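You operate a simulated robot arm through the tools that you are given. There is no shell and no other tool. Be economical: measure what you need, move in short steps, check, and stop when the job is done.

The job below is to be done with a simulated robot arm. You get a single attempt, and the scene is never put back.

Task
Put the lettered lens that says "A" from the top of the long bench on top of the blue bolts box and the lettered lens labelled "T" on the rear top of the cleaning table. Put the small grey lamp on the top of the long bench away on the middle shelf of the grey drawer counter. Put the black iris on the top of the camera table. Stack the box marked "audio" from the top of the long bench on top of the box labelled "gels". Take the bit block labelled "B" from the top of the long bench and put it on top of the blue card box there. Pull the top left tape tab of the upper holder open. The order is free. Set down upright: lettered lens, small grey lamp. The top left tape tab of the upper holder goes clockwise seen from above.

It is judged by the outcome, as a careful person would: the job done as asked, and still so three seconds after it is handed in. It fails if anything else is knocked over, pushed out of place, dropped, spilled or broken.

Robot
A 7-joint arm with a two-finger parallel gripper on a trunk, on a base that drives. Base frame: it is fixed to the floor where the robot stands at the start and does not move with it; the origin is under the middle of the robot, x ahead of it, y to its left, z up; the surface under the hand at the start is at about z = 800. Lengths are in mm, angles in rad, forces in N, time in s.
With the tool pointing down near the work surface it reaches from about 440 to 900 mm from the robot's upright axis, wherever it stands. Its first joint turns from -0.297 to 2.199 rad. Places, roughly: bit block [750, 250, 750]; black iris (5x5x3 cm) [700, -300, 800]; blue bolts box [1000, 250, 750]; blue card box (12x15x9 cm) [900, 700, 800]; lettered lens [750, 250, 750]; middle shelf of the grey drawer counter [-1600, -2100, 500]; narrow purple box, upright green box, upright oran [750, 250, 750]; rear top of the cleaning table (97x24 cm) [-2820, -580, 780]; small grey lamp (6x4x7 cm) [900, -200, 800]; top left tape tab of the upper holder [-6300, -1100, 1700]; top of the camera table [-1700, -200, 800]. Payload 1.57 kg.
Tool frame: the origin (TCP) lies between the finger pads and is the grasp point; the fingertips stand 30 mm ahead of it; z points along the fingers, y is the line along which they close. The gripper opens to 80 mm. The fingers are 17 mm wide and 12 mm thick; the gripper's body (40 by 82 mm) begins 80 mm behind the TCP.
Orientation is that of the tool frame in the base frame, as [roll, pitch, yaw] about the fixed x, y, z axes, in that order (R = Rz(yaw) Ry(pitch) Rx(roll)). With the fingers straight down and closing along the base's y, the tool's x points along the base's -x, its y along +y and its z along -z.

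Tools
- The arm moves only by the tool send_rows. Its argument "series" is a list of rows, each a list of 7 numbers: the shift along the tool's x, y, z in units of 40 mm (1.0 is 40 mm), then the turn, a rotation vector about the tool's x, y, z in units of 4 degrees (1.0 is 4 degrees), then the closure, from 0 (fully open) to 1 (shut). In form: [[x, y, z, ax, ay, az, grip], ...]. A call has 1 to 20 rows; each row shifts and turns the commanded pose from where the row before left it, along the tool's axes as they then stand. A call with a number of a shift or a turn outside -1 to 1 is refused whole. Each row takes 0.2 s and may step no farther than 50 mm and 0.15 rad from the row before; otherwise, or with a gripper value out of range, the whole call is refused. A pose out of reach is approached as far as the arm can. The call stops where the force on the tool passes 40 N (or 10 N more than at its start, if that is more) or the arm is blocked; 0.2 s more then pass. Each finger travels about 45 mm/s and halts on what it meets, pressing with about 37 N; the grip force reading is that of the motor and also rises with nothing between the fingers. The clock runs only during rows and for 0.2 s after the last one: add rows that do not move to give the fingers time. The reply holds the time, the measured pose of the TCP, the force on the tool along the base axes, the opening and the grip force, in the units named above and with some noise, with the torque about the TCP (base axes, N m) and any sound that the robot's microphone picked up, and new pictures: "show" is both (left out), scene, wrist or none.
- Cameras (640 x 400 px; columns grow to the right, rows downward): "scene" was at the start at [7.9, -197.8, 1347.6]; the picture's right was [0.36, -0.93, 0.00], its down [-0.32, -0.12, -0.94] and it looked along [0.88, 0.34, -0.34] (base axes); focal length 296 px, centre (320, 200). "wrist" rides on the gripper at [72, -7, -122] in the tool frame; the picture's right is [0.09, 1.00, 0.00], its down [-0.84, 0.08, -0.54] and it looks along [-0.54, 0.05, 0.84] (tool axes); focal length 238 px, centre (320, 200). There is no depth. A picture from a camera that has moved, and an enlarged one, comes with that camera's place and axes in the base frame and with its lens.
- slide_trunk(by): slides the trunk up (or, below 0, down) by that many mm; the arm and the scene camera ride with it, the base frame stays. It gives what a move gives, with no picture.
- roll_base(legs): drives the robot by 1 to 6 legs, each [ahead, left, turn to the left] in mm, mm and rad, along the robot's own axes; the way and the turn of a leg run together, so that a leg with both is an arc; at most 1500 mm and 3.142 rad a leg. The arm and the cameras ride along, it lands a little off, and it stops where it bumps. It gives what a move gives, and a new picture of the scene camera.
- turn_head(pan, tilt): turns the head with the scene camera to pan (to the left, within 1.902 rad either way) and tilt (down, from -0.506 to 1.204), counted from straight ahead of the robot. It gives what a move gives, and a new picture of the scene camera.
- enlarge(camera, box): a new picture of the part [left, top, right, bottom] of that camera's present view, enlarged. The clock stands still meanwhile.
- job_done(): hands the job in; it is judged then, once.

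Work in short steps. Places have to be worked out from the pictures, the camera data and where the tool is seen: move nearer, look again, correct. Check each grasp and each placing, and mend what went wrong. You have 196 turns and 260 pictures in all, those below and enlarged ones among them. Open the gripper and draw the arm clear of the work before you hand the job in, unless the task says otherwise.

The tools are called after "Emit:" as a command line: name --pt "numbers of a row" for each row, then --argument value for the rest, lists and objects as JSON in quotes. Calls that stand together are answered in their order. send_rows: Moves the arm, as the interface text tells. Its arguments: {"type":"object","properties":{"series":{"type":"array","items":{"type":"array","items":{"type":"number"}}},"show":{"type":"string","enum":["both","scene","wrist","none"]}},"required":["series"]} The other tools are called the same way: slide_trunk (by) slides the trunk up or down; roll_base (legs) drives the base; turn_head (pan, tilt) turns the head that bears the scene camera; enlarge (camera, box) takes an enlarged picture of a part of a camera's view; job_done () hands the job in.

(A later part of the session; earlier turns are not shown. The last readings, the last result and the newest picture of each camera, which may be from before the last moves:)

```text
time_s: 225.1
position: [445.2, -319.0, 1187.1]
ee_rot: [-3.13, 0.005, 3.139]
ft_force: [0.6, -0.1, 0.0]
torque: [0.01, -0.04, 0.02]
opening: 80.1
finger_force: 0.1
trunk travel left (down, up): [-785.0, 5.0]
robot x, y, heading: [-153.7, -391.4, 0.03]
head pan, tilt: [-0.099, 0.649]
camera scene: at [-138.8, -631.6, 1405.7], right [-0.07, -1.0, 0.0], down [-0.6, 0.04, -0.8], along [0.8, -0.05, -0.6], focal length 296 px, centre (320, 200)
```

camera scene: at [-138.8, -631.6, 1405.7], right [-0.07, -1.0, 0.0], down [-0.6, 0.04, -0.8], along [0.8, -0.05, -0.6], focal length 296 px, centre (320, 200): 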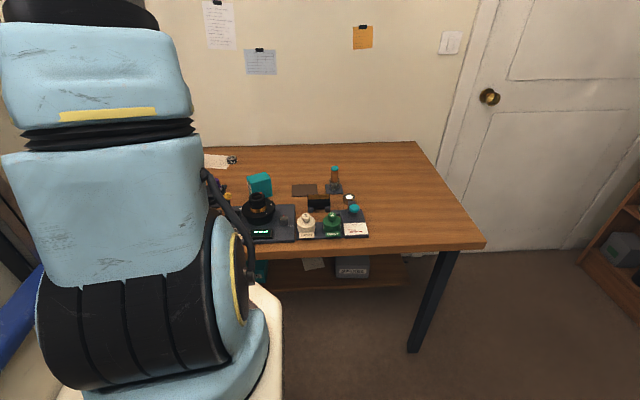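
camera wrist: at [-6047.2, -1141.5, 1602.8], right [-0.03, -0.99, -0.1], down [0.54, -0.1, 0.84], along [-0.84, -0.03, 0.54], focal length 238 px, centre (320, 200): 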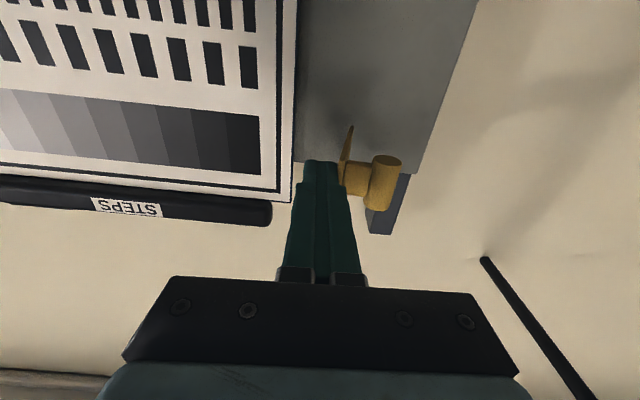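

I drive up to the bench in front of the iris tray and lamp, and look with the wrist camera.

Emit:
roll_base --legs '[[170, 150, -0.03]]'

Emit:
send_rows --pt "-0.9 -0.3 0.3 0 0 0 0" --pt "-0.9 -0.3 0.3 0 0 0 0" --pt "0 0 0 0 0 0 0" --show "wrist"

```text
time_s: 226.8
position: [614.5, -183.3, 1185.9]
ee_rot: [-3.131, 0.005, 3.111]
ft_force: [-1.1, -0.1, 0.2]
torque: [-0.02, 0.01, 0.0]
opening: 79.9
finger_force: 0.0
trunk travel left (down, up): [-785.0, 5.0]
robot x, y, heading: [14.2, -239.5, 0.005]
head pan, tilt: [-0.099, 0.649]
camera scene: at [22.0, -479.3, 1405.6], right [-0.1, -1.0, 0.0], down [-0.6, 0.06, -0.8], along [0.79, -0.08, -0.6], focal length 296 px, centre (320, 200)
```

scene: 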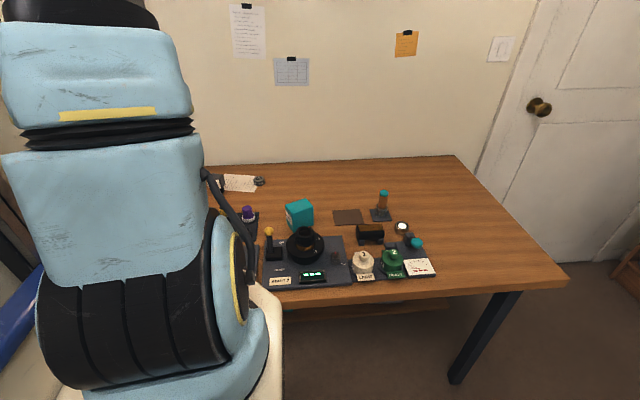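

```text
time_s: 227.6
position: [687.0, -208.2, 1165.0]
ee_rot: [-3.13, 0.005, 3.111]
ft_force: [0.4, 0.2, 0.2]
torque: [0.0, 0.03, 0.0]
opening: 79.8
finger_force: 0.0
trunk travel left (down, up): [-785.0, 5.0]
robot x, y, heading: [15.0, -239.4, 0.002]
head pan, tilt: [-0.099, 0.649]
camera wrist: at [613.8, -213.7, 1286.6], right [-0.06, 1.0, -0.01], down [0.84, 0.06, 0.55], along [0.55, 0.02, -0.84], focal length 238 px, centre (320, 200)
```

wrist: 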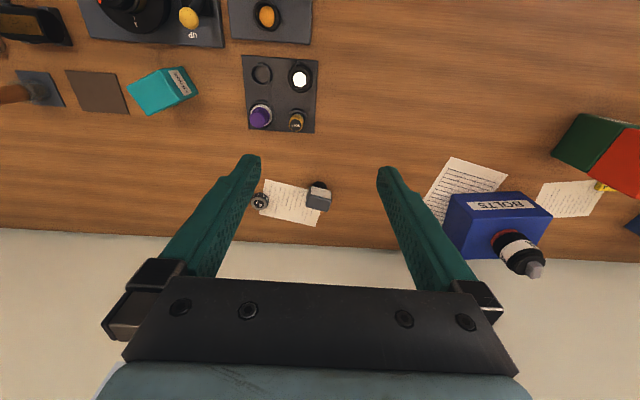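

Lamp at about (887, −203). The shelf opening needs a tilted tool, so I'll grasp the lamp with the tool pitched ~44° forward. I drive 30 mm ahead and tilt.

Emit:
roll_base --legs '[[30, 0, 0]]'

Emit:
send_rows --pt "0 0 0 0 -1 0 0" --pt "0 0 0 0 -1 0 0" --pt "0 0 0 0 -1 0 0" --pt "0 0 0 0 -1 0 0" --pt "0 0 0 0 -1 0 0" --pt "0 0 0 0 -1 0 0" --pt "0 0 0 0 -1 0 0" --pt "0 0 0 0 -1 0 0" --pt "0 0 0 0 -1 0 0" --pt "0 0 0 0 -1 0 0" --pt "0 0 0 0 -1 0 0" --show "wrist"

Emit:
enlarge --camera "wrist" --box '[260, 60, 400, 160]'

```text
time_s: 228.4
position: [716.4, -209.6, 1165.9]
ee_rot: [-3.131, 0.005, 3.11]
ft_force: [-0.4, 1.3, -0.2]
torque: [0.01, 0.02, 0.0]
opening: 80.0
finger_force: 0.1
trunk travel left (down, up): [-785.0, 5.0]
robot x, y, heading: [42.4, -237.8, 0.007]
head pan, tilt: [-0.099, 0.649]
camera scene: at [52.1, -479.1, 1405.6], right [-0.1, -1.0, 0.0], down [-0.6, 0.06, -0.8], along [0.79, -0.08, -0.6], focal length 296 px, centre (320, 200)
```

scene: 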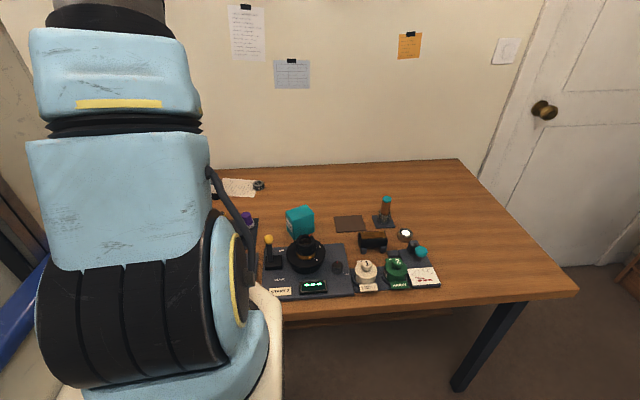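

```text
time_s: 230.8
position: [716.0, -210.7, 1164.8]
ee_rot: [-3.129, 0.773, 3.119]
ft_force: [0.4, 0.4, -0.4]
torque: [0.02, 0.03, 0.0]
opening: 80.1
finger_force: 0.0
trunk travel left (down, up): [-785.0, 5.0]
robot x, y, heading: [42.5, -240.1, 0.01]
head pan, tilt: [-0.099, 0.649]
camera wrist: at [579.4, -212.6, 1202.3], right [-0.03, 1.0, -0.07], down [0.22, 0.08, 0.97], along [0.97, 0.02, -0.23], focal length 238 px, centre (320, 200)
```

wrist: 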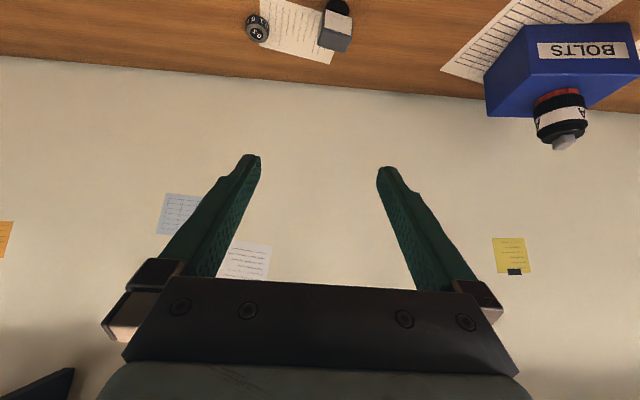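

```text
4.00 times, centred on (330, 110) of wrist
camera zoom: at [579.4, -212.6, 1202.3], right [-0.03, 1.0, -0.07], down [0.22, 0.08, 0.97], along [0.97, 0.02, -0.23], focal length 953 px, centre (280, 560)
```

zoom: 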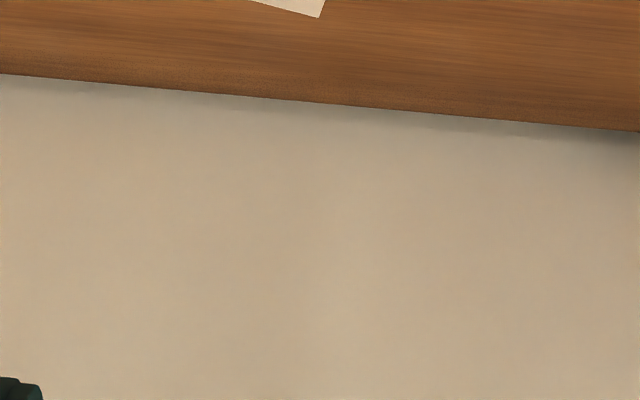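

I lower the tilted hand straight down 180 mm for a nearer view of the lamp.

Emit:
send_rows --pt "0.63 0 0.645 0 0 0 0" --pt "0.63 0 0.645 0 0 0 0" --pt "0.63 0 0.645 0 0 0 0" --pt "0.63 0 0.645 0 0 0 0" --pt "0.63 0 0.645 0 0 0 0" --show "wrist"

Emit:
enlarge --camera "wrist" --box '[270, 60, 390, 160]'

```text
time_s: 232.0
position: [716.5, -211.0, 984.9]
ee_rot: [-3.13, 0.777, 3.119]
ft_force: [-0.5, 0.1, 1.0]
torque: [-0.05, 0.01, -0.01]
opening: 80.1
finger_force: 0.1
trunk travel left (down, up): [-785.0, 5.0]
robot x, y, heading: [44.3, -239.6, 0.006]
head pan, tilt: [-0.099, 0.649]
camera wrist: at [578.8, -214.1, 1022.8], right [-0.03, 1.0, -0.07], down [0.22, 0.08, 0.97], along [0.97, 0.02, -0.22], focal length 238 px, centre (320, 200)
```

wrist: 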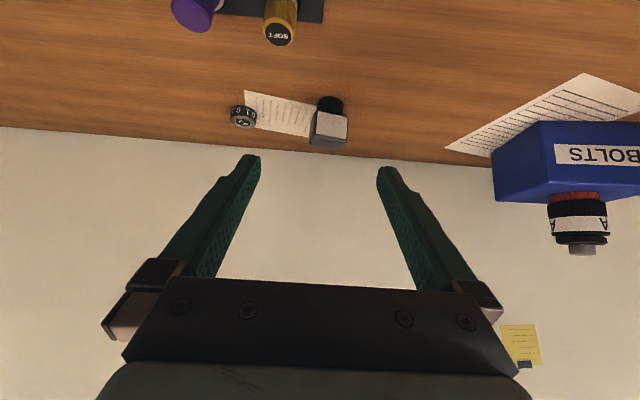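

```text
4.00 times, centred on (330, 110) of wrist
camera zoom: at [578.8, -214.1, 1022.8], right [-0.03, 1.0, -0.07], down [0.22, 0.08, 0.97], along [0.97, 0.02, -0.22], focal length 953 px, centre (280, 560)
```

zoom: 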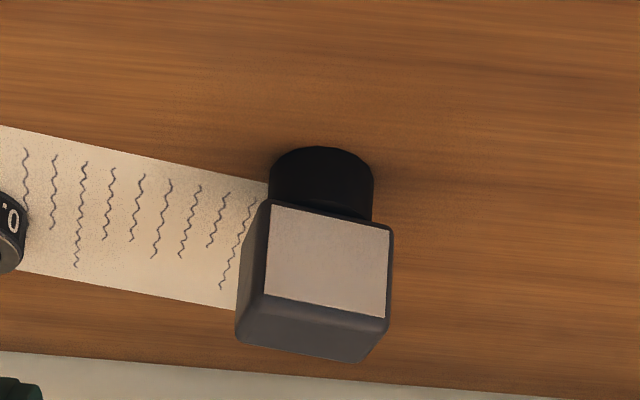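

Lamp head ≈43 mm wide, 60 deep, z 835–872, centre ≈ (898, −205), turned −0.22 rad. I turn the tool to match and go to a pre-grasp point.

Emit:
send_rows --pt "0 0 0 0.73 0 0.75 0" --pt "0 0 0 0.73 0 0.75 0" --pt "0 0 0 0.73 0 0.75 0" --pt "-0.19 0.29 0.7 0 0 0 0" --pt "-0.19 0.29 0.7 0 0 0 0" --pt "-0.19 0.29 0.7 0 0 0 0" --pt "-0.18 0.28 0.7 0 0 0 0" --show "wrist"

Emit:
enlarge --camera "wrist" --box '[240, 80, 400, 200]'

```text
time_s: 233.6
position: [824.8, -191.8, 924.4]
ee_rot: [-3.129, 0.774, 2.899]
ft_force: [-0.2, 0.4, 0.6]
torque: [0.0, -0.01, 0.04]
opening: 80.2
finger_force: 0.0
trunk travel left (down, up): [-785.0, 5.0]
robot x, y, heading: [46.4, -238.9, 0.009]
head pan, tilt: [-0.099, 0.649]
camera wrist: at [689.6, -165.1, 962.4], right [0.18, 0.98, -0.07], down [0.23, 0.03, 0.97], along [0.96, -0.19, -0.22], focal length 238 px, centre (320, 200)
```

wrist: 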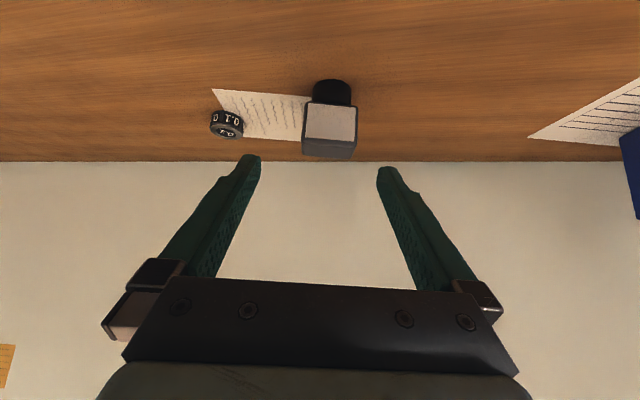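

```text
3.33 times, centred on (320, 140) of wrist
camera zoom: at [689.6, -165.1, 962.4], right [0.18, 0.98, -0.07], down [0.23, 0.03, 0.97], along [0.96, -0.19, -0.22], focal length 794 px, centre (320, 400)
```

zoom: 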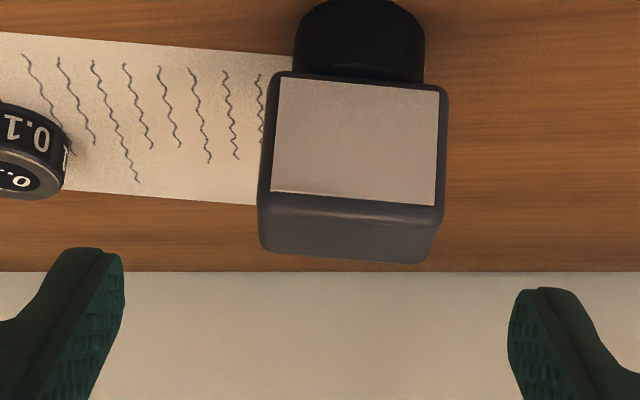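

Aligned; 7 mm lateral correction, then advance 86 mm along the tool to straddle the head.

Emit:
send_rows --pt "0.08 0.17 0.5 0 0 0 0" --pt "0.08 0 0.6 0 0 0 0" --pt "0 0 0.6 0 0 0 0" --pt "0 0 0.45 0 0 0 0" --show "wrist"

```text
time_s: 234.6
position: [879.1, -200.5, 858.6]
ee_rot: [-3.13, 0.774, 2.9]
ft_force: [0.0, -0.8, 0.4]
torque: [-0.03, 0.0, 0.03]
opening: 80.2
finger_force: 0.0
trunk travel left (down, up): [-785.0, 5.0]
robot x, y, heading: [42.1, -237.1, 0.003]
head pan, tilt: [-0.099, 0.649]
camera wrist: at [745.1, -172.8, 896.6], right [0.18, 0.98, -0.07], down [0.23, 0.03, 0.97], along [0.96, -0.2, -0.22], focal length 238 px, centre (320, 200)
```

wrist: 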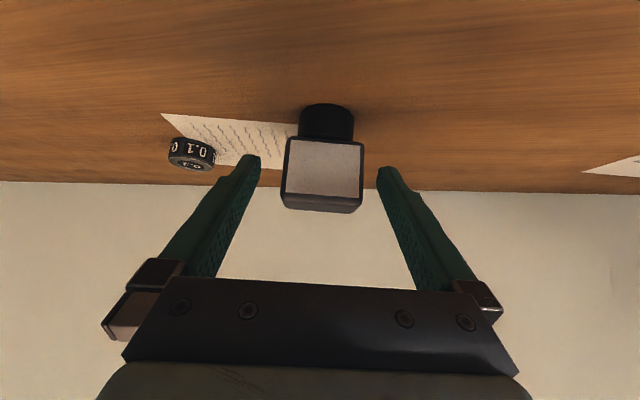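

The head is between the fingers. Close, then lift straight up ~70 mm and back.

Emit:
send_rows --pt "0 0 0 0 0 0 0.4" --pt "0 0 0 0 0 0 0.8" --pt "0 0 0 0 0 0 1" --pt "0 0 0 0 0 0 1" --pt "-0.35 0 -0.36 0 0 0 1" --pt "-0.6 0 -0.6 0 0 0 1" --pt "-0.6 0 -0.6 0 0 0 1" --show "wrist"

```text
time_s: 236.2
position: [879.8, -198.6, 946.2]
ee_rot: [-3.127, 0.775, 2.9]
ft_force: [-0.1, -0.5, -2.6]
torque: [-0.03, 0.05, 0.0]
opening: 51.6
finger_force: 37.2
trunk travel left (down, up): [-785.0, 5.0]
robot x, y, heading: [43.8, -240.3, 0.002]
head pan, tilt: [-0.099, 0.649]
camera wrist: at [746.0, -172.1, 983.9], right [0.18, 0.98, -0.07], down [0.23, 0.03, 0.97], along [0.95, -0.19, -0.22], focal length 238 px, centre (320, 200)
```

wrist: 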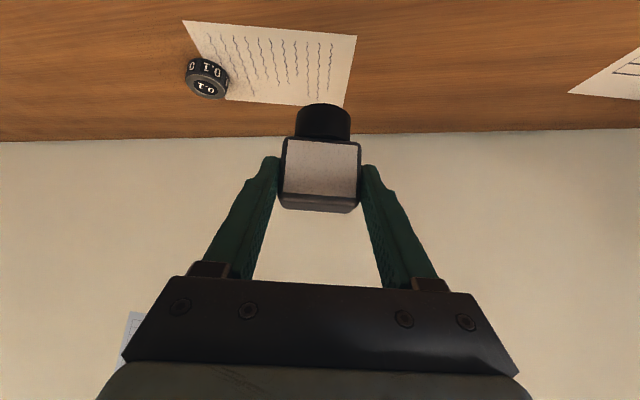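

Lamp held (51.6 mm; base 59 mm below TCP). I retract the arm.

Emit:
send_rows --pt "0.3 -0.2 -0.9 0 0 0 1" --pt "0.5 -0.2 -0.85 0 0 0 1" --pt "0.6 -0.2 -0.75 0 0 0 1" --pt "0.7 -0.22 -0.68 0 0 0 1" --pt "0.7 -0.22 -0.68 0 0 0 1" --pt "0.7 -0.22 -0.68 0 0 0 1" --pt "0.7 -0.22 -0.68 0 0 0 1" --show "none"

Emit:
roll_base --legs '[[-170, 0, 0], [0, -920, 0], [-1470, 0, 0]]'

Emit:
turn_head --pan -1.4 --tilt 0.5

```text
time_s: 237.8
position: [613.5, -193.1, 979.5]
ee_rot: [-3.134, 0.78, 2.885]
ft_force: [0.2, -0.7, -2.1]
torque: [-0.01, 0.05, 0.03]
opening: 51.5
finger_force: 36.7
trunk travel left (down, up): [-785.0, 5.0]
robot x, y, heading: [46.4, -236.1, 0.002]
head pan, tilt: [-0.099, 0.649]
```

```text
time_s: 250.6
position: [-1028.0, -1115.7, 977.3]
ee_rot: [-3.133, 0.777, 2.9]
ft_force: [0.1, -0.3, -2.4]
torque: [0.02, 0.05, 0.0]
opening: 51.3
finger_force: 36.7
trunk travel left (down, up): [-785.0, 5.0]
robot x, y, heading: [-1594.8, -1171.8, 0.014]
head pan, tilt: [-0.099, 0.649]
camera scene: at [-1582.3, -1409.1, 1405.6], right [-0.09, -1.0, 0.0], down [-0.61, 0.05, -0.79], along [0.79, -0.07, -0.61], focal length 296 px, centre (320, 200)
```

scene: 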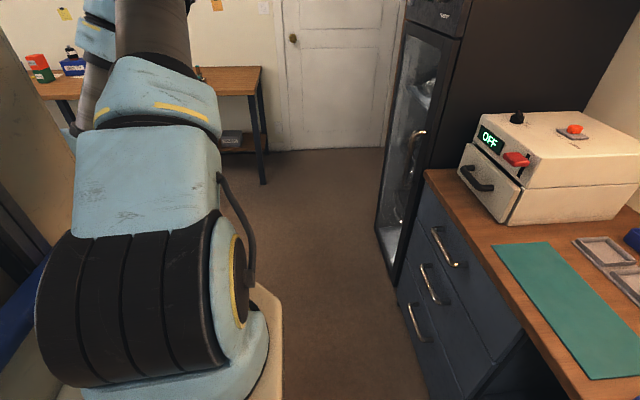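

```text
time_s: 252.1
position: [-1027.3, -1115.9, 978.0]
ee_rot: [-3.138, 0.778, 2.895]
ft_force: [0.5, -0.3, -2.8]
torque: [0.03, 0.03, 0.0]
opening: 51.3
finger_force: 37.2
trunk travel left (down, up): [-785.0, 5.0]
robot x, y, heading: [-1593.5, -1171.3, 0.01]
head pan, tilt: [-1.4, 0.499]
camera scene: at [-1653.2, -1491.3, 1419.1], right [-0.98, -0.18, 0.0], down [-0.09, 0.47, -0.88], along [0.16, -0.86, -0.48], focal length 296 px, centre (320, 200)
```

scene: 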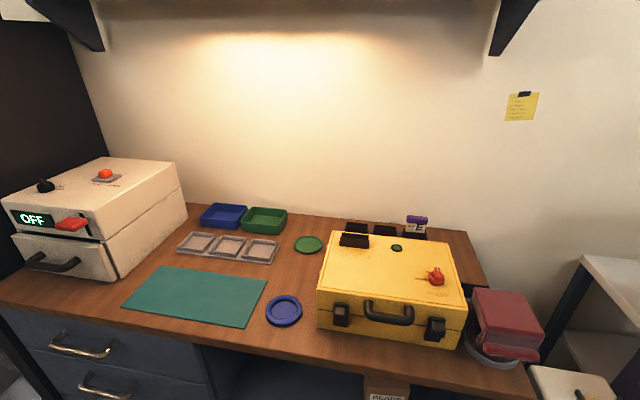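

Counter front is at y≈−1825; the open shelf spans x≈−1950…−1370 with a small box near x −1740. I step back north, turn to face the counter and lower the trunk to look into the shelf.

Emit:
roll_base --legs '[[0, 160, 0], [0, 0, -1.58]]'

Emit:
slide_trunk --by -430

Emit:
turn_head --pan 0.0 --tilt 0.4

```text
time_s: 257.4
position: [-1559.7, -1580.8, 979.0]
ee_rot: [-3.137, 0.78, 1.298]
ft_force: [0.7, 0.3, -1.8]
torque: [0.01, 0.02, 0.01]
opening: 51.4
finger_force: 36.8
trunk travel left (down, up): [-785.0, 5.0]
robot x, y, heading: [-1597.6, -1007.8, -1.589]
head pan, tilt: [-1.4, 0.499]
camera scene: at [-1917.0, -944.5, 1419.1], right [-0.16, 0.99, 0.0], down [0.47, 0.08, -0.88], along [-0.87, -0.14, -0.48], focal length 296 px, centre (320, 200)
```

scene: 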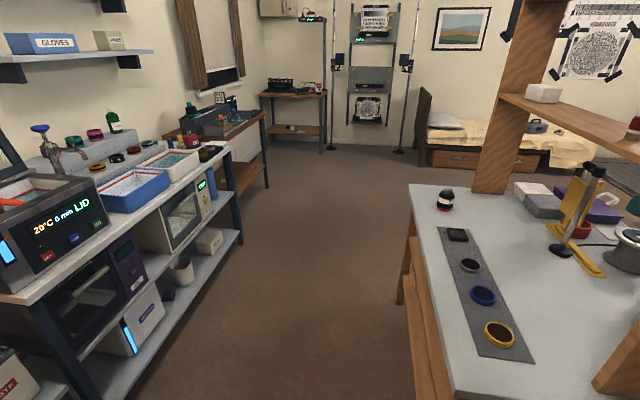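

```text
refused: -430 is not a number from -400 to 400
```

```text
time_s: 258.9
position: [-1560.8, -1581.5, 978.5]
ee_rot: [-3.138, 0.78, 1.297]
ft_force: [0.1, 1.4, -2.2]
torque: [0.02, 0.0, -0.01]
opening: 51.3
finger_force: 36.8
trunk travel left (down, up): [-785.0, 5.0]
robot x, y, heading: [-1600.6, -1008.2, -1.586]
head pan, tilt: [0.0, 0.4]
camera scene: at [-1828.5, -1022.3, 1428.1], right [-1.0, 0.01, 0.0], down [0.01, 0.39, -0.92], along [-0.01, -0.92, -0.39], focal length 296 px, centre (320, 200)
```

scene: 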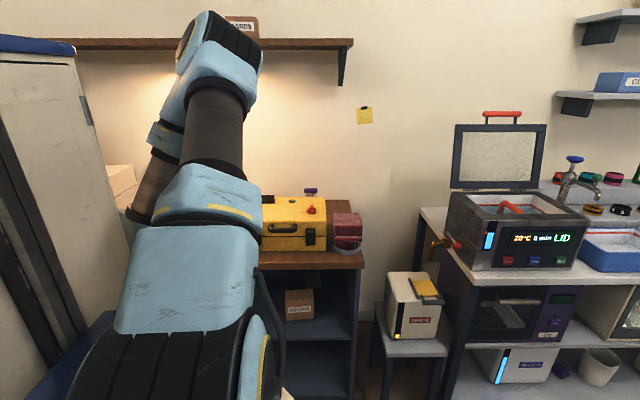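

Emit:
slide_trunk --by -350

Emit:
turn_head --pan 0.15 --tilt 0.45

Emit:
send_rows --pt "0 0 0 0 0 0 1" --show "wrist"

```text
time_s: 262.3
position: [-1558.9, -1580.7, 629.3]
ee_rot: [3.141, 0.783, 1.292]
ft_force: [0.8, -0.9, -2.3]
torque: [0.0, -0.02, -0.01]
opening: 51.3
finger_force: 37.3
trunk travel left (down, up): [-435.0, 355.0]
robot x, y, heading: [-1598.6, -1006.1, -1.586]
head pan, tilt: [0.0, 0.4]
```

```text
time_s: 263.0
position: [-1558.9, -1581.1, 628.0]
ee_rot: [-3.139, 0.782, 1.291]
ft_force: [-0.7, -0.5, -1.6]
torque: [0.05, -0.04, -0.02]
opening: 51.2
finger_force: 36.3
trunk travel left (down, up): [-435.0, 355.0]
robot x, y, heading: [-1598.6, -1004.5, -1.587]
head pan, tilt: [0.15, 0.45]
camera scene: at [-1814.4, -1019.5, 1073.2], right [-0.99, -0.14, 0.0], down [-0.06, 0.43, -0.9], along [0.12, -0.89, -0.44], focal length 296 px, centre (320, 200)
```

scene: 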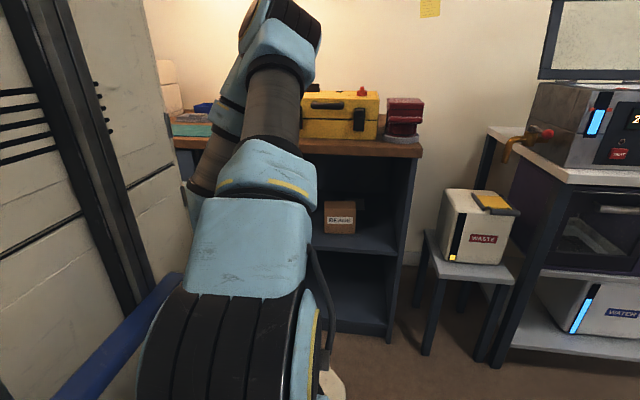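

```text
time_s: 263.4
position: [-1559.0, -1580.7, 629.3]
ee_rot: [-3.139, 0.782, 1.294]
ft_force: [0.5, -0.3, -2.5]
torque: [0.0, -0.03, -0.01]
opening: 51.3
finger_force: 36.7
trunk travel left (down, up): [-435.0, 355.0]
robot x, y, heading: [-1596.8, -1010.1, -1.587]
head pan, tilt: [0.15, 0.45]
camera wrist: at [-1528.0, -1447.9, 665.3], right [0.98, -0.21, -0.07], down [0.02, -0.22, 0.97], along [-0.22, -0.95, -0.22], focal length 238 px, centre (320, 200)
```

wrist: 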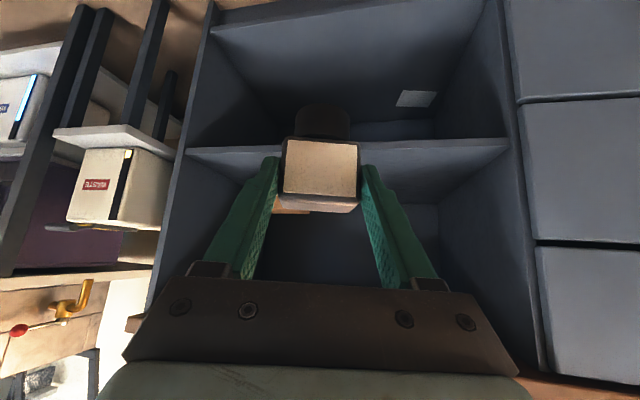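

Middle shelf: front edge y≈−1855, z≈475, clear space around x −1560 (box at −1763). I drive 240 mm ahead, with the lamp still above shelf level.

Emit:
roll_base --legs '[[240, 0, 0]]'

Emit:
send_rows --pt "0 0 0 0 0 0 1" --show "wrist"

```text
time_s: 265.2
position: [-1563.8, -1823.3, 629.2]
ee_rot: [-3.14, 0.782, 1.291]
ft_force: [-0.1, -0.1, -1.3]
torque: [0.03, 0.01, 0.02]
opening: 51.4
finger_force: 37.4
trunk travel left (down, up): [-435.0, 355.0]
robot x, y, heading: [-1600.4, -1253.0, -1.581]
head pan, tilt: [0.15, 0.45]
camera scene: at [-1817.8, -1262.1, 1073.5], right [-0.99, -0.13, 0.0], down [-0.06, 0.43, -0.9], along [0.12, -0.89, -0.44], focal length 296 px, centre (320, 200)
```

scene: 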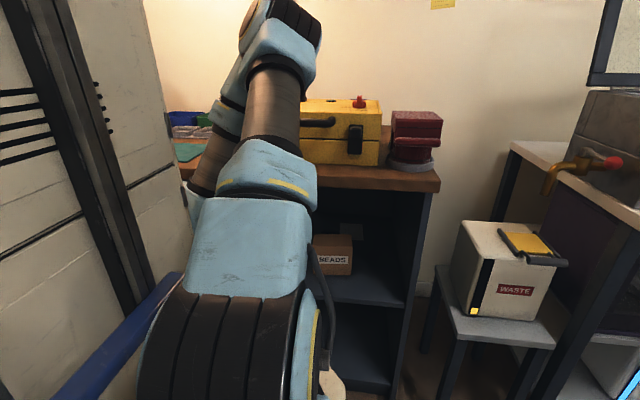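

```text
time_s: 265.6
position: [-1565.0, -1823.9, 629.8]
ee_rot: [-3.14, 0.783, 1.286]
ft_force: [-0.1, 0.0, -2.4]
torque: [0.04, 0.0, -0.02]
opening: 51.3
finger_force: 36.9
trunk travel left (down, up): [-435.0, 355.0]
robot x, y, heading: [-1606.4, -1250.8, -1.588]
head pan, tilt: [0.15, 0.45]
camera wrist: at [-1532.7, -1691.2, 666.1], right [0.97, -0.22, -0.07], down [0.02, -0.22, 0.97], along [-0.23, -0.95, -0.21], focal length 238 px, centre (320, 200)
```

wrist: 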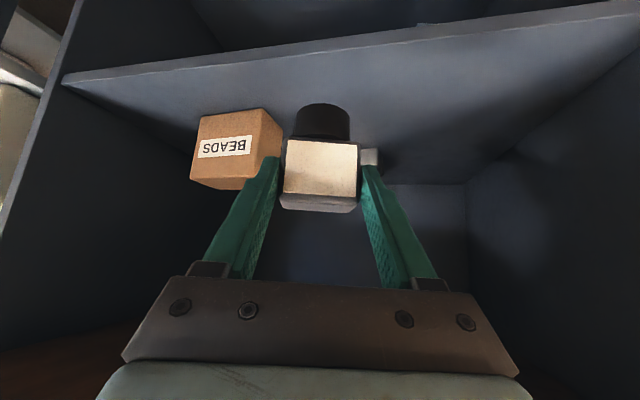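

Emit:
enlarge --camera "wrist" --box '[180, 60, 480, 240]'

```text
2.13 times, centred on (330, 150) of wrist
camera zoom: at [-1532.7, -1691.2, 666.1], right [0.97, -0.22, -0.07], down [0.02, -0.22, 0.97], along [-0.23, -0.95, -0.21], focal length 508 px, centre (299, 307)
```

zoom: 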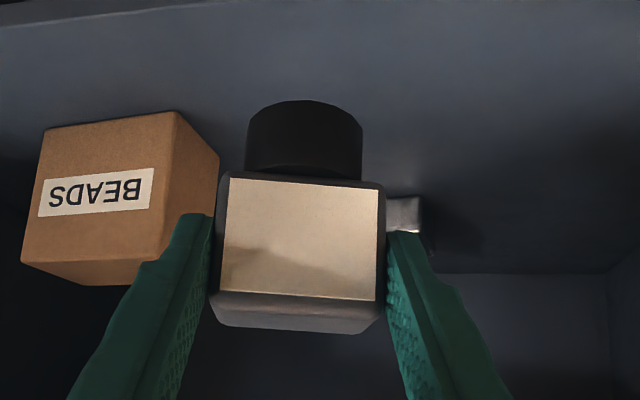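

A small metal thing stands deeper at y≈−2110, beads box left at x<−1690; my path at x≈−1570 is clear. I move in 140 mm, slightly down.

Emit:
send_rows --pt "-0.47 0.25 0.73 0 0 0 1" --pt "-0.47 0.25 0.73 0 0 0 1" --pt "-0.47 0.25 0.73 0 0 0 1" --pt "-0.46 0.24 0.73 0 0 0 1" --show "wrist"

Emit:
enlarge --camera "wrist" --box '[180, 60, 480, 240]'

```text
time_s: 266.6
position: [-1562.3, -1964.8, 600.4]
ee_rot: [-3.14, 0.783, 1.292]
ft_force: [0.6, 0.0, -2.6]
torque: [0.05, -0.02, 0.0]
opening: 51.3
finger_force: 37.1
trunk travel left (down, up): [-435.0, 355.0]
robot x, y, heading: [-1601.1, -1254.4, -1.585]
head pan, tilt: [0.15, 0.45]
camera wrist: at [-1532.3, -1831.3, 636.1], right [0.97, -0.21, -0.07], down [0.02, -0.22, 0.97], along [-0.22, -0.95, -0.21], focal length 238 px, centre (320, 200)
```

wrist: 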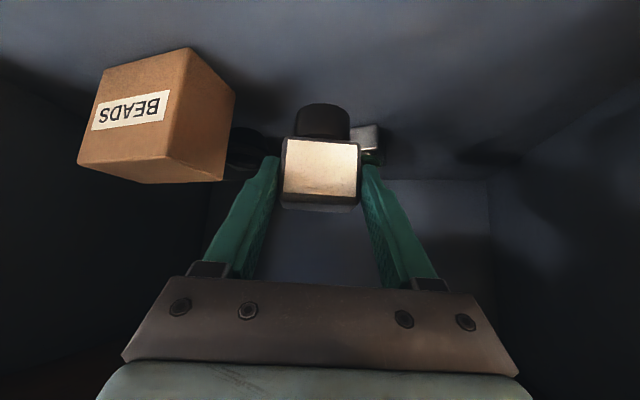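

```text
2.13 times, centred on (330, 150) of wrist
camera zoom: at [-1532.3, -1831.3, 636.1], right [0.97, -0.21, -0.07], down [0.02, -0.22, 0.97], along [-0.22, -0.95, -0.21], focal length 508 px, centre (299, 307)
```

zoom: 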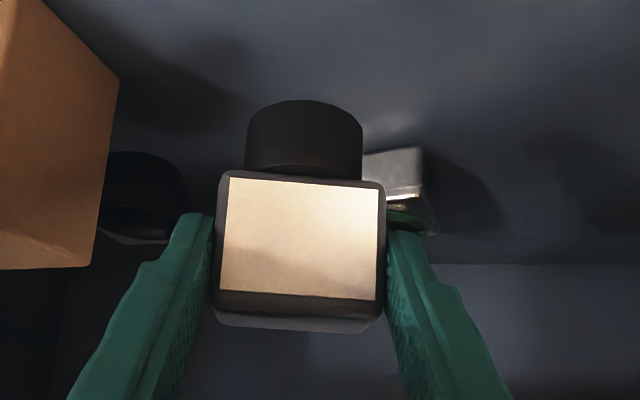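

Shelf level triangulates to z≈465–475 and the spot is clear. I lower 50 mm, then in fine steps.

Emit:
send_rows --pt "0.44 0 0.443 0 0 0 1" --pt "0.44 0 0.443 0 0 0 1" --pt "0.15 0 0.15 0 0 0 1" --show "wrist"

```text
time_s: 267.4
position: [-1563.1, -1964.3, 542.9]
ee_rot: [-3.139, 0.783, 1.294]
ft_force: [0.3, 0.0, -1.1]
torque: [0.03, 0.01, 0.01]
opening: 51.7
finger_force: 36.9
trunk travel left (down, up): [-435.0, 355.0]
robot x, y, heading: [-1601.8, -1252.7, -1.584]
head pan, tilt: [0.15, 0.45]
camera wrist: at [-1532.4, -1831.9, 577.7], right [0.97, -0.21, -0.07], down [0.02, -0.22, 0.97], along [-0.22, -0.95, -0.21], focal length 238 px, centre (320, 200)
```

wrist: 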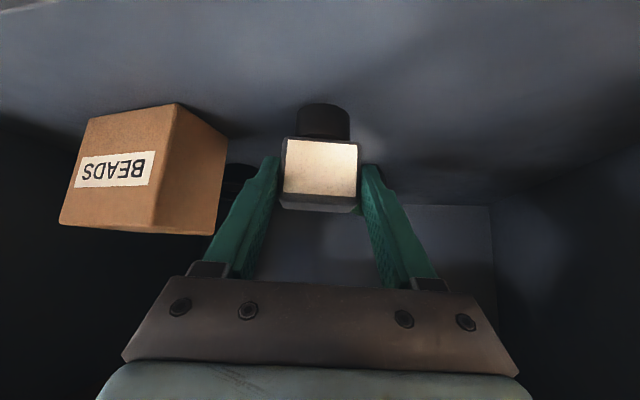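

Emit:
send_rows --pt "0.09 0 0.09 0 0 0 1" --pt "0.07 0 0.07 0 0 0 1" --pt "0.05 0 0.05 0 0 0 1" --show "none"

```text
time_s: 268.2
position: [-1563.2, -1964.7, 530.4]
ee_rot: [-3.141, 0.784, 1.292]
ft_force: [-0.4, -0.4, -1.9]
torque: [0.04, 0.02, 0.01]
opening: 51.5
finger_force: 36.9
trunk travel left (down, up): [-435.0, 355.0]
robot x, y, heading: [-1602.6, -1252.5, -1.586]
head pan, tilt: [0.15, 0.45]
```

Emit:
send_rows --pt "0.05 0 0.05 0 0 0 1" --pt "0.05 0 0.05 0 0 0 1" --pt "0 0 0 0 0 0 1" --show "none"

```text
time_s: 269.0
position: [-1564.6, -1963.8, 524.0]
ee_rot: [-3.14, 0.784, 1.291]
ft_force: [-0.2, 0.8, -2.5]
torque: [0.05, 0.0, 0.0]
opening: 51.4
finger_force: 37.4
trunk travel left (down, up): [-435.0, 355.0]
robot x, y, heading: [-1602.1, -1252.2, -1.591]
head pan, tilt: [0.15, 0.45]
```

Emit:
send_rows --pt "0.05 0 0.05 0 0 0 1" --pt "0.05 0 0.05 0 0 0 1" --pt "0 0 0 0 0 0 1" --show "wrist"

```text
time_s: 269.8
position: [-1563.9, -1963.9, 520.7]
ee_rot: [3.141, 0.786, 1.291]
ft_force: [0.6, -0.4, -2.7]
torque: [0.05, -0.01, 0.02]
opening: 51.6
finger_force: 36.7
trunk travel left (down, up): [-435.0, 355.0]
robot x, y, heading: [-1603.2, -1249.9, -1.587]
head pan, tilt: [0.15, 0.45]
camera wrist: at [-1531.9, -1830.2, 556.2], right [0.97, -0.21, -0.07], down [0.02, -0.22, 0.97], along [-0.22, -0.95, -0.21], focal length 238 px, centre (320, 200)
```

wrist: 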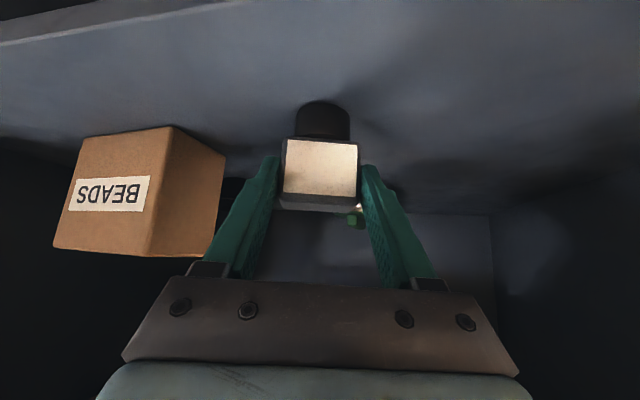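

Shelf is ~462, so contact is imminent; continue in 2 mm steps.

Emit:
send_rows --pt "0.04 0 0.04 0 0 0 1" --pt "0.04 0 0.04 0 0 0 1" --pt "0.04 0 0.04 0 0 0 1" --show "none"

```text
time_s: 270.6
position: [-1562.5, -1963.7, 515.9]
ee_rot: [3.14, 0.794, 1.29]
ft_force: [-1.4, 7.3, 22.7]
torque: [0.29, 0.0, -0.04]
opening: 51.5
finger_force: 37.3
trunk travel left (down, up): [-435.0, 355.0]
robot x, y, heading: [-1603.5, -1250.4, -1.587]
head pan, tilt: [0.15, 0.45]
```

Contact. Ease up 1.5 mm, open, withdraw along the tool axis.

Emit:
send_rows --pt "-0.04 0 -0.04 0 0 0 1" --pt "0 0 0 0 0 0 0.5" --pt "0 0 0 0 0 0 0" --pt "0 0 0 0 0 0 0" --pt "0 0 -0.4 0 0 0 0" --pt "0 0 -0.8 0 0 0 0" --pt "0.2 0 -0.8 0 0 0 0" --pt "0.4 0 -0.8 0 0 0 0" --pt "0.5 0 -0.7 0 0 0 0" --show "wrist"

```text
time_s: 272.6
position: [-1528.2, -1837.6, 581.6]
ee_rot: [-3.14, 0.784, 1.289]
ft_force: [0.4, -0.8, 0.1]
torque: [-0.02, 0.01, 0.02]
opening: 79.9
finger_force: 0.0
trunk travel left (down, up): [-435.0, 355.0]
robot x, y, heading: [-1602.0, -1252.9, -1.582]
head pan, tilt: [0.15, 0.45]
camera wrist: at [-1496.8, -1704.5, 618.6], right [0.97, -0.21, -0.07], down [0.02, -0.22, 0.97], along [-0.22, -0.95, -0.21], focal length 238 px, centre (320, 200)
```

wrist: 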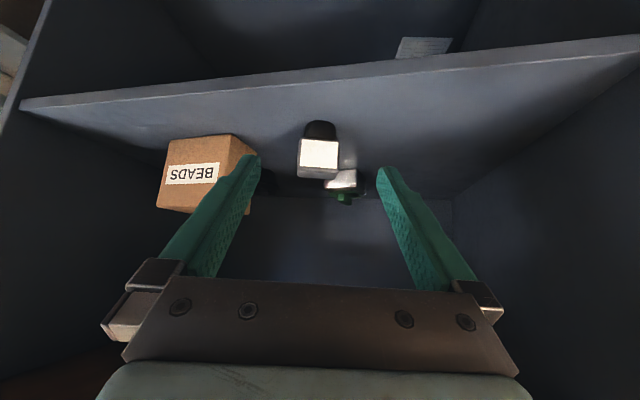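

The lamp stands upright on the middle shelf. I back away, raise the trunk, re-level the tool, and return to the bench.

Emit:
roll_base --legs '[[-260, 0, 0]]'

Emit:
slide_trunk --by 355

Emit:
send_rows --pt "0 0 0 0 1 0 0" --pt "0 0 0 0 1 0 0" --pt "0 0 0 0 1 0 0" --pt "0 0 0 0 1 0 0" --pt "0 0 0 0 1 0 0" --pt "0 0 0 0 1 0 0" --pt "0 0 0 0 1 0 0" --pt "0 0 0 0 1 0 0" --pt "0 0 0 0 1 0 0" --pt "0 0 0 0 1 0 0" --pt "0 0 0 0 1 0 0" --pt "0 0 -0.9 0 0.2 -1 0" --pt "0 0 -0.9 0 0 -1 0" --pt "0 0 -0.9 0 0 -1 0" --pt "0 0 -0.9 0 0 -0.9 0" --show "none"

Emit:
roll_base --legs '[[0, 0, 1.585], [1440, 0, 0]]'

```text
time_s: 274.5
position: [-1522.3, -1577.1, 583.1]
ee_rot: [-3.139, 0.783, 1.293]
ft_force: [0.1, -0.4, 0.4]
torque: [0.01, 0.04, 0.01]
opening: 80.0
finger_force: 0.2
trunk travel left (down, up): [-435.0, 355.0]
robot x, y, heading: [-1598.8, -991.3, -1.587]
head pan, tilt: [0.15, 0.45]
camera scene: at [-1814.2, -1001.0, 1073.5], right [-0.99, -0.14, 0.0], down [-0.06, 0.43, -0.9], along [0.12, -0.89, -0.44], focal length 296 px, centre (320, 200)
```

scene: 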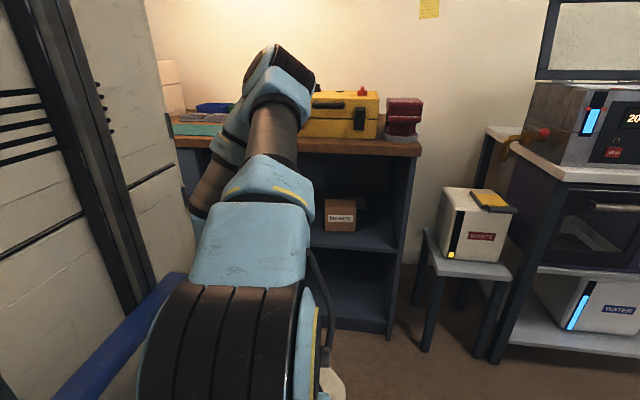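

```text
time_s: 277.9
position: [-1523.0, -1577.9, 936.7]
ee_rot: [-3.139, 0.784, 1.293]
ft_force: [0.0, -0.5, 0.7]
torque: [0.0, -0.02, -0.02]
opening: 80.1
finger_force: 0.0
trunk travel left (down, up): [-790.0, 0.0]
robot x, y, heading: [-1599.0, -991.7, -1.588]
head pan, tilt: [0.15, 0.45]
```

```text
time_s: 281.1
position: [-1521.3, -1577.2, 1081.9]
ee_rot: [-3.138, 0.001, 1.565]
ft_force: [0.0, 0.3, -0.5]
torque: [0.04, -0.01, 0.03]
opening: 79.9
finger_force: 0.1
trunk travel left (down, up): [-790.0, 0.0]
robot x, y, heading: [-1598.7, -992.7, -1.582]
head pan, tilt: [0.15, 0.45]
```

```text
time_s: 286.9
position: [-955.1, -874.2, 1081.4]
ee_rot: [-3.139, 0.002, -3.072]
ft_force: [0.5, 0.0, 0.6]
torque: [-0.04, -0.01, -0.01]
opening: 80.3
finger_force: 0.1
trunk travel left (down, up): [-790.0, 0.0]
robot x, y, heading: [-1534.0, -990.2, 0.057]
head pan, tilt: [0.15, 0.45]
stopped in leg 2: the robot was blocked; the commanded pose is now the measured one
camera scene: at [-1509.7, -1210.0, 1428.5], right [0.21, -0.98, 0.0], down [-0.43, -0.09, -0.9], along [0.88, 0.19, -0.44], focal length 296 px, centre (320, 200)
```

scene: 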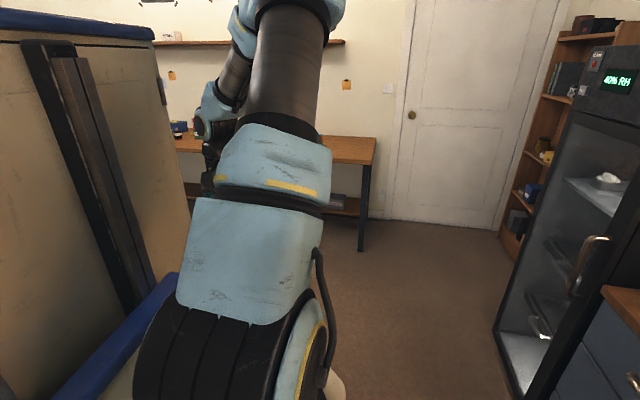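

The base bumped (likely the ring table's corner on my left). I back off a little, move right 190 mm to the lane used before, and check the ring table with the head.

Emit:
roll_base --legs '[[-30, 0, 0], [0, -190, -0.05]]'

Emit:
send_rows --pt "0 0 0 0 0 0 0" --show "wrist"

```text
time_s: 288.9
position: [-974.8, -1096.9, 1081.7]
ee_rot: [-3.14, 0.001, -3.123]
ft_force: [0.5, -0.1, 0.1]
torque: [0.01, 0.02, 0.01]
opening: 80.2
finger_force: 0.1
trunk travel left (down, up): [-790.0, 0.0]
robot x, y, heading: [-1556.5, -1188.4, 0.011]
head pan, tilt: [0.15, 0.45]
camera scene: at [-1542.8, -1405.0, 1428.5], right [0.16, -0.99, 0.0], down [-0.43, -0.07, -0.9], along [0.89, 0.15, -0.44], focal length 296 px, centre (320, 200)
```

scene: 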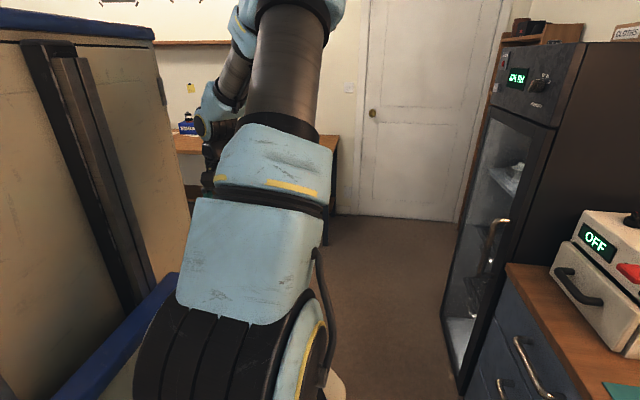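

```text
time_s: 289.3
position: [-974.5, -1097.5, 1080.5]
ee_rot: [-3.14, 0.0, -3.122]
ft_force: [1.0, 0.4, -0.2]
torque: [0.0, 0.01, -0.01]
opening: 80.1
finger_force: 0.0
trunk travel left (down, up): [-790.0, 0.0]
robot x, y, heading: [-1555.9, -1189.6, 0.012]
head pan, tilt: [0.15, 0.45]
camera wrist: at [-1046.1, -1105.2, 1204.2], right [-0.11, 0.99, 0.0], down [0.83, 0.09, 0.54], along [0.54, 0.06, -0.84], focal length 238 px, centre (320, 200)
```

wrist: 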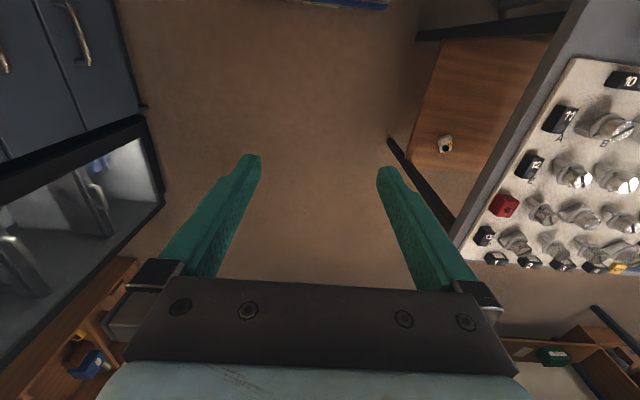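

The ring table looks in order. I continue east in the clear lane, then north to the bench.

Emit:
roll_base --legs '[[1420, 0, -0.012], [0, 940, 0], [160, 0, 0]]'

Emit:
turn_head --pan -0.3 --tilt 0.65

Emit:
send_rows --pt "0 -0.9 0.2 0 0 0 0" --pt "0 -0.9 0.2 0 0 0 0" --pt "0 -0.9 0.2 0 0 0 0" --show "wrist"

```text
time_s: 301.9
position: [592.1, -137.9, 1082.9]
ee_rot: [-3.14, 0.001, -3.129]
ft_force: [-1.4, -0.2, 0.6]
torque: [0.03, 0.02, 0.0]
opening: 79.9
finger_force: 0.1
trunk travel left (down, up): [-790.0, 0.0]
robot x, y, heading: [8.9, -223.0, 0.003]
head pan, tilt: [0.15, 0.45]
camera scene: at [21.6, -441.4, 1428.5], right [0.15, -0.99, 0.0], down [-0.43, -0.07, -0.9], along [0.89, 0.14, -0.44], focal length 296 px, centre (320, 200)
```

scene: 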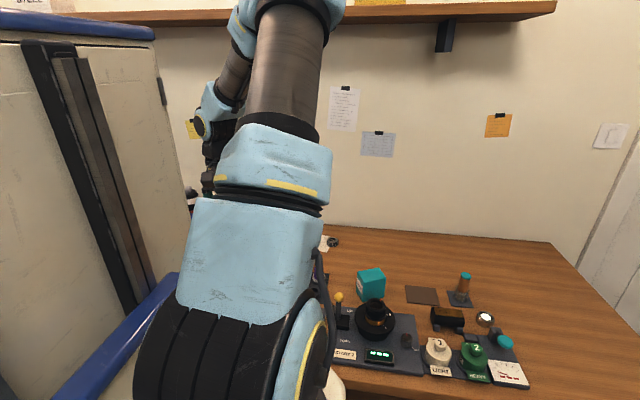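

```text
time_s: 302.8
position: [592.4, -136.6, 1082.0]
ee_rot: [-3.14, 0.001, -3.128]
ft_force: [0.0, 0.2, -0.3]
torque: [-0.02, -0.03, -0.01]
opening: 80.1
finger_force: 0.0
trunk travel left (down, up): [-790.0, 0.0]
robot x, y, heading: [8.3, -224.5, 0.007]
head pan, tilt: [-0.3, 0.649]
camera scene: at [14.0, -480.8, 1410.7], right [-0.29, -0.96, 0.0], down [-0.58, 0.18, -0.8], along [0.76, -0.23, -0.6], focal length 296 px, centre (320, 200)
```

scene: 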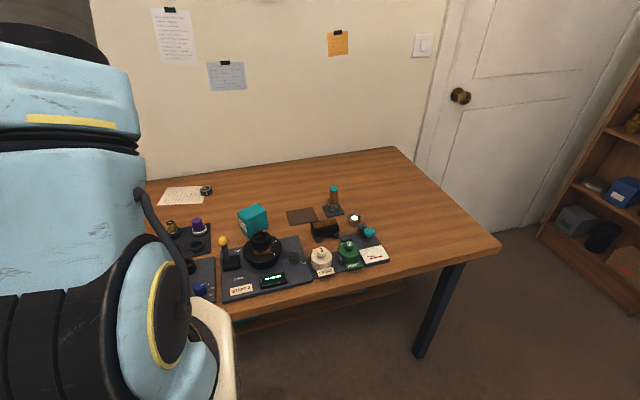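

```text
time_s: 303.6
position: [593.5, -246.1, 1058.5]
ee_rot: [-3.138, 0.003, -3.128]
ft_force: [-0.6, -0.5, -0.2]
torque: [-0.04, 0.02, -0.01]
opening: 79.9
finger_force: 0.0
trunk travel left (down, up): [-790.0, 0.0]
robot x, y, heading: [8.4, -222.4, 0.004]
head pan, tilt: [-0.3, 0.649]
camera wrist: at [521.4, -253.5, 1179.9], right [-0.1, 0.99, 0.0], down [0.83, 0.09, 0.54], along [0.54, 0.06, -0.84], focal length 238 px, centre (320, 200)
```

wrist: 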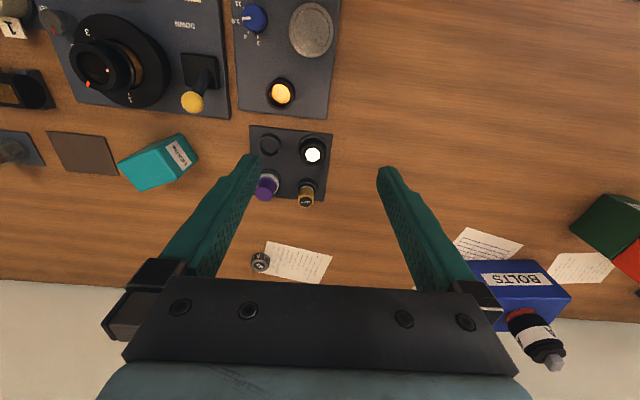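

Iris near (657, −247). I move above it for a closer look.

Emit:
send_rows --pt "-0.8 0 0.5 0 0 0 0" --pt "-0.8 0 0.5 0 0 0 0" --pt "0 0 0.9 0 0 0 0" --pt "0 0 0.6 0 0 0 0" --show "wrist"

Emit:
enlarge --camera "wrist" --box '[220, 60, 400, 200]'

```text
time_s: 304.6
position: [656.2, -244.6, 958.1]
ee_rot: [-3.139, 0.0, -3.131]
ft_force: [-0.3, -0.3, -0.4]
torque: [0.02, 0.01, 0.03]
opening: 80.1
finger_force: 0.1
trunk travel left (down, up): [-790.0, 0.0]
robot x, y, heading: [5.1, -228.5, 0.009]
head pan, tilt: [-0.3, 0.649]
camera wrist: at [585.7, -253.0, 1080.3], right [-0.1, 0.99, 0.0], down [0.83, 0.09, 0.54], along [0.54, 0.05, -0.84], focal length 238 px, centre (320, 200)
```

wrist: 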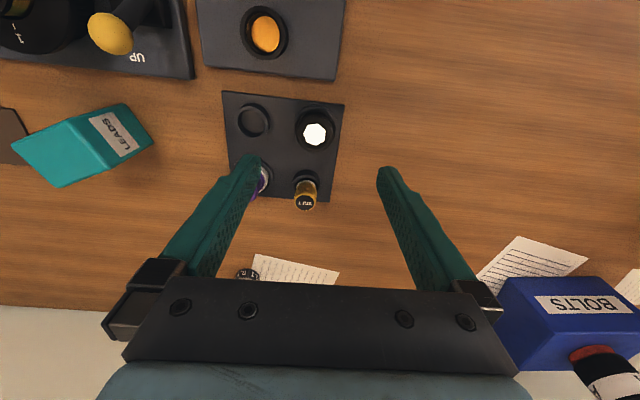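

```text
2.86 times, centred on (310, 130) of wrist
camera zoom: at [585.7, -253.0, 1080.3], right [-0.1, 0.99, 0.0], down [0.83, 0.09, 0.54], along [0.54, 0.05, -0.84], focal length 681 px, centre (349, 400)
```

zoom: 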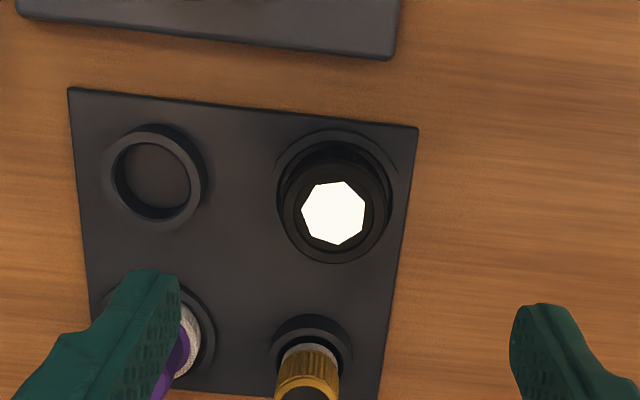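

Iris centre ≈ (662.5, −252), ~42–50 mm wide, top ≈ z 838. I centre, narrow the opening to ~62 mm and descend to z≈872.

Emit:
send_rows --pt "-0.16 -0.19 0.7 0 0 0 0.22" --pt "0 0 0.7 0 0 0 0.22" --pt "0 0 0.75 0 0 0 0.22" --show "wrist"

Emit:
enlarge --camera "wrist" --box '[240, 90, 400, 210]'

```text
time_s: 305.4
position: [664.3, -252.8, 872.4]
ee_rot: [-3.14, 0.003, -3.129]
ft_force: [-0.7, 0.0, -0.3]
torque: [-0.01, -0.03, 0.0]
opening: 62.4
finger_force: 0.1
trunk travel left (down, up): [-790.0, 0.0]
robot x, y, heading: [10.7, -224.7, 0.007]
head pan, tilt: [-0.3, 0.649]
camera wrist: at [592.5, -260.4, 994.8], right [-0.1, 0.99, 0.0], down [0.83, 0.09, 0.54], along [0.54, 0.06, -0.84], focal length 238 px, centre (320, 200)
```

wrist: 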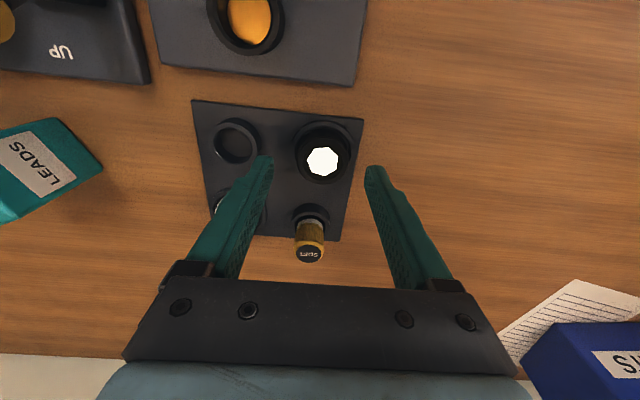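

```text
3.33 times, centred on (320, 150) of wrist
camera zoom: at [592.5, -260.4, 994.8], right [-0.1, 0.99, 0.0], down [0.83, 0.09, 0.54], along [0.54, 0.06, -0.84], focal length 794 px, centre (320, 367)
```

zoom: 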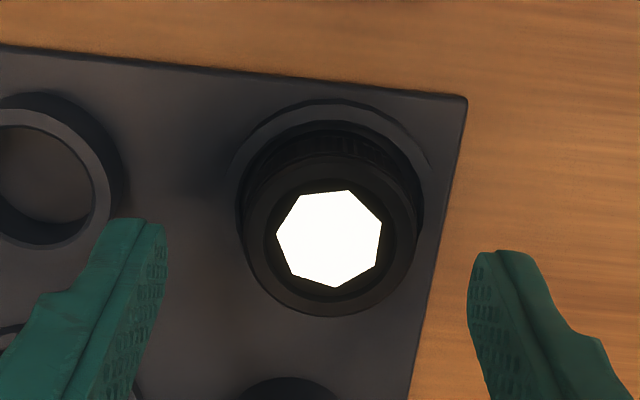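

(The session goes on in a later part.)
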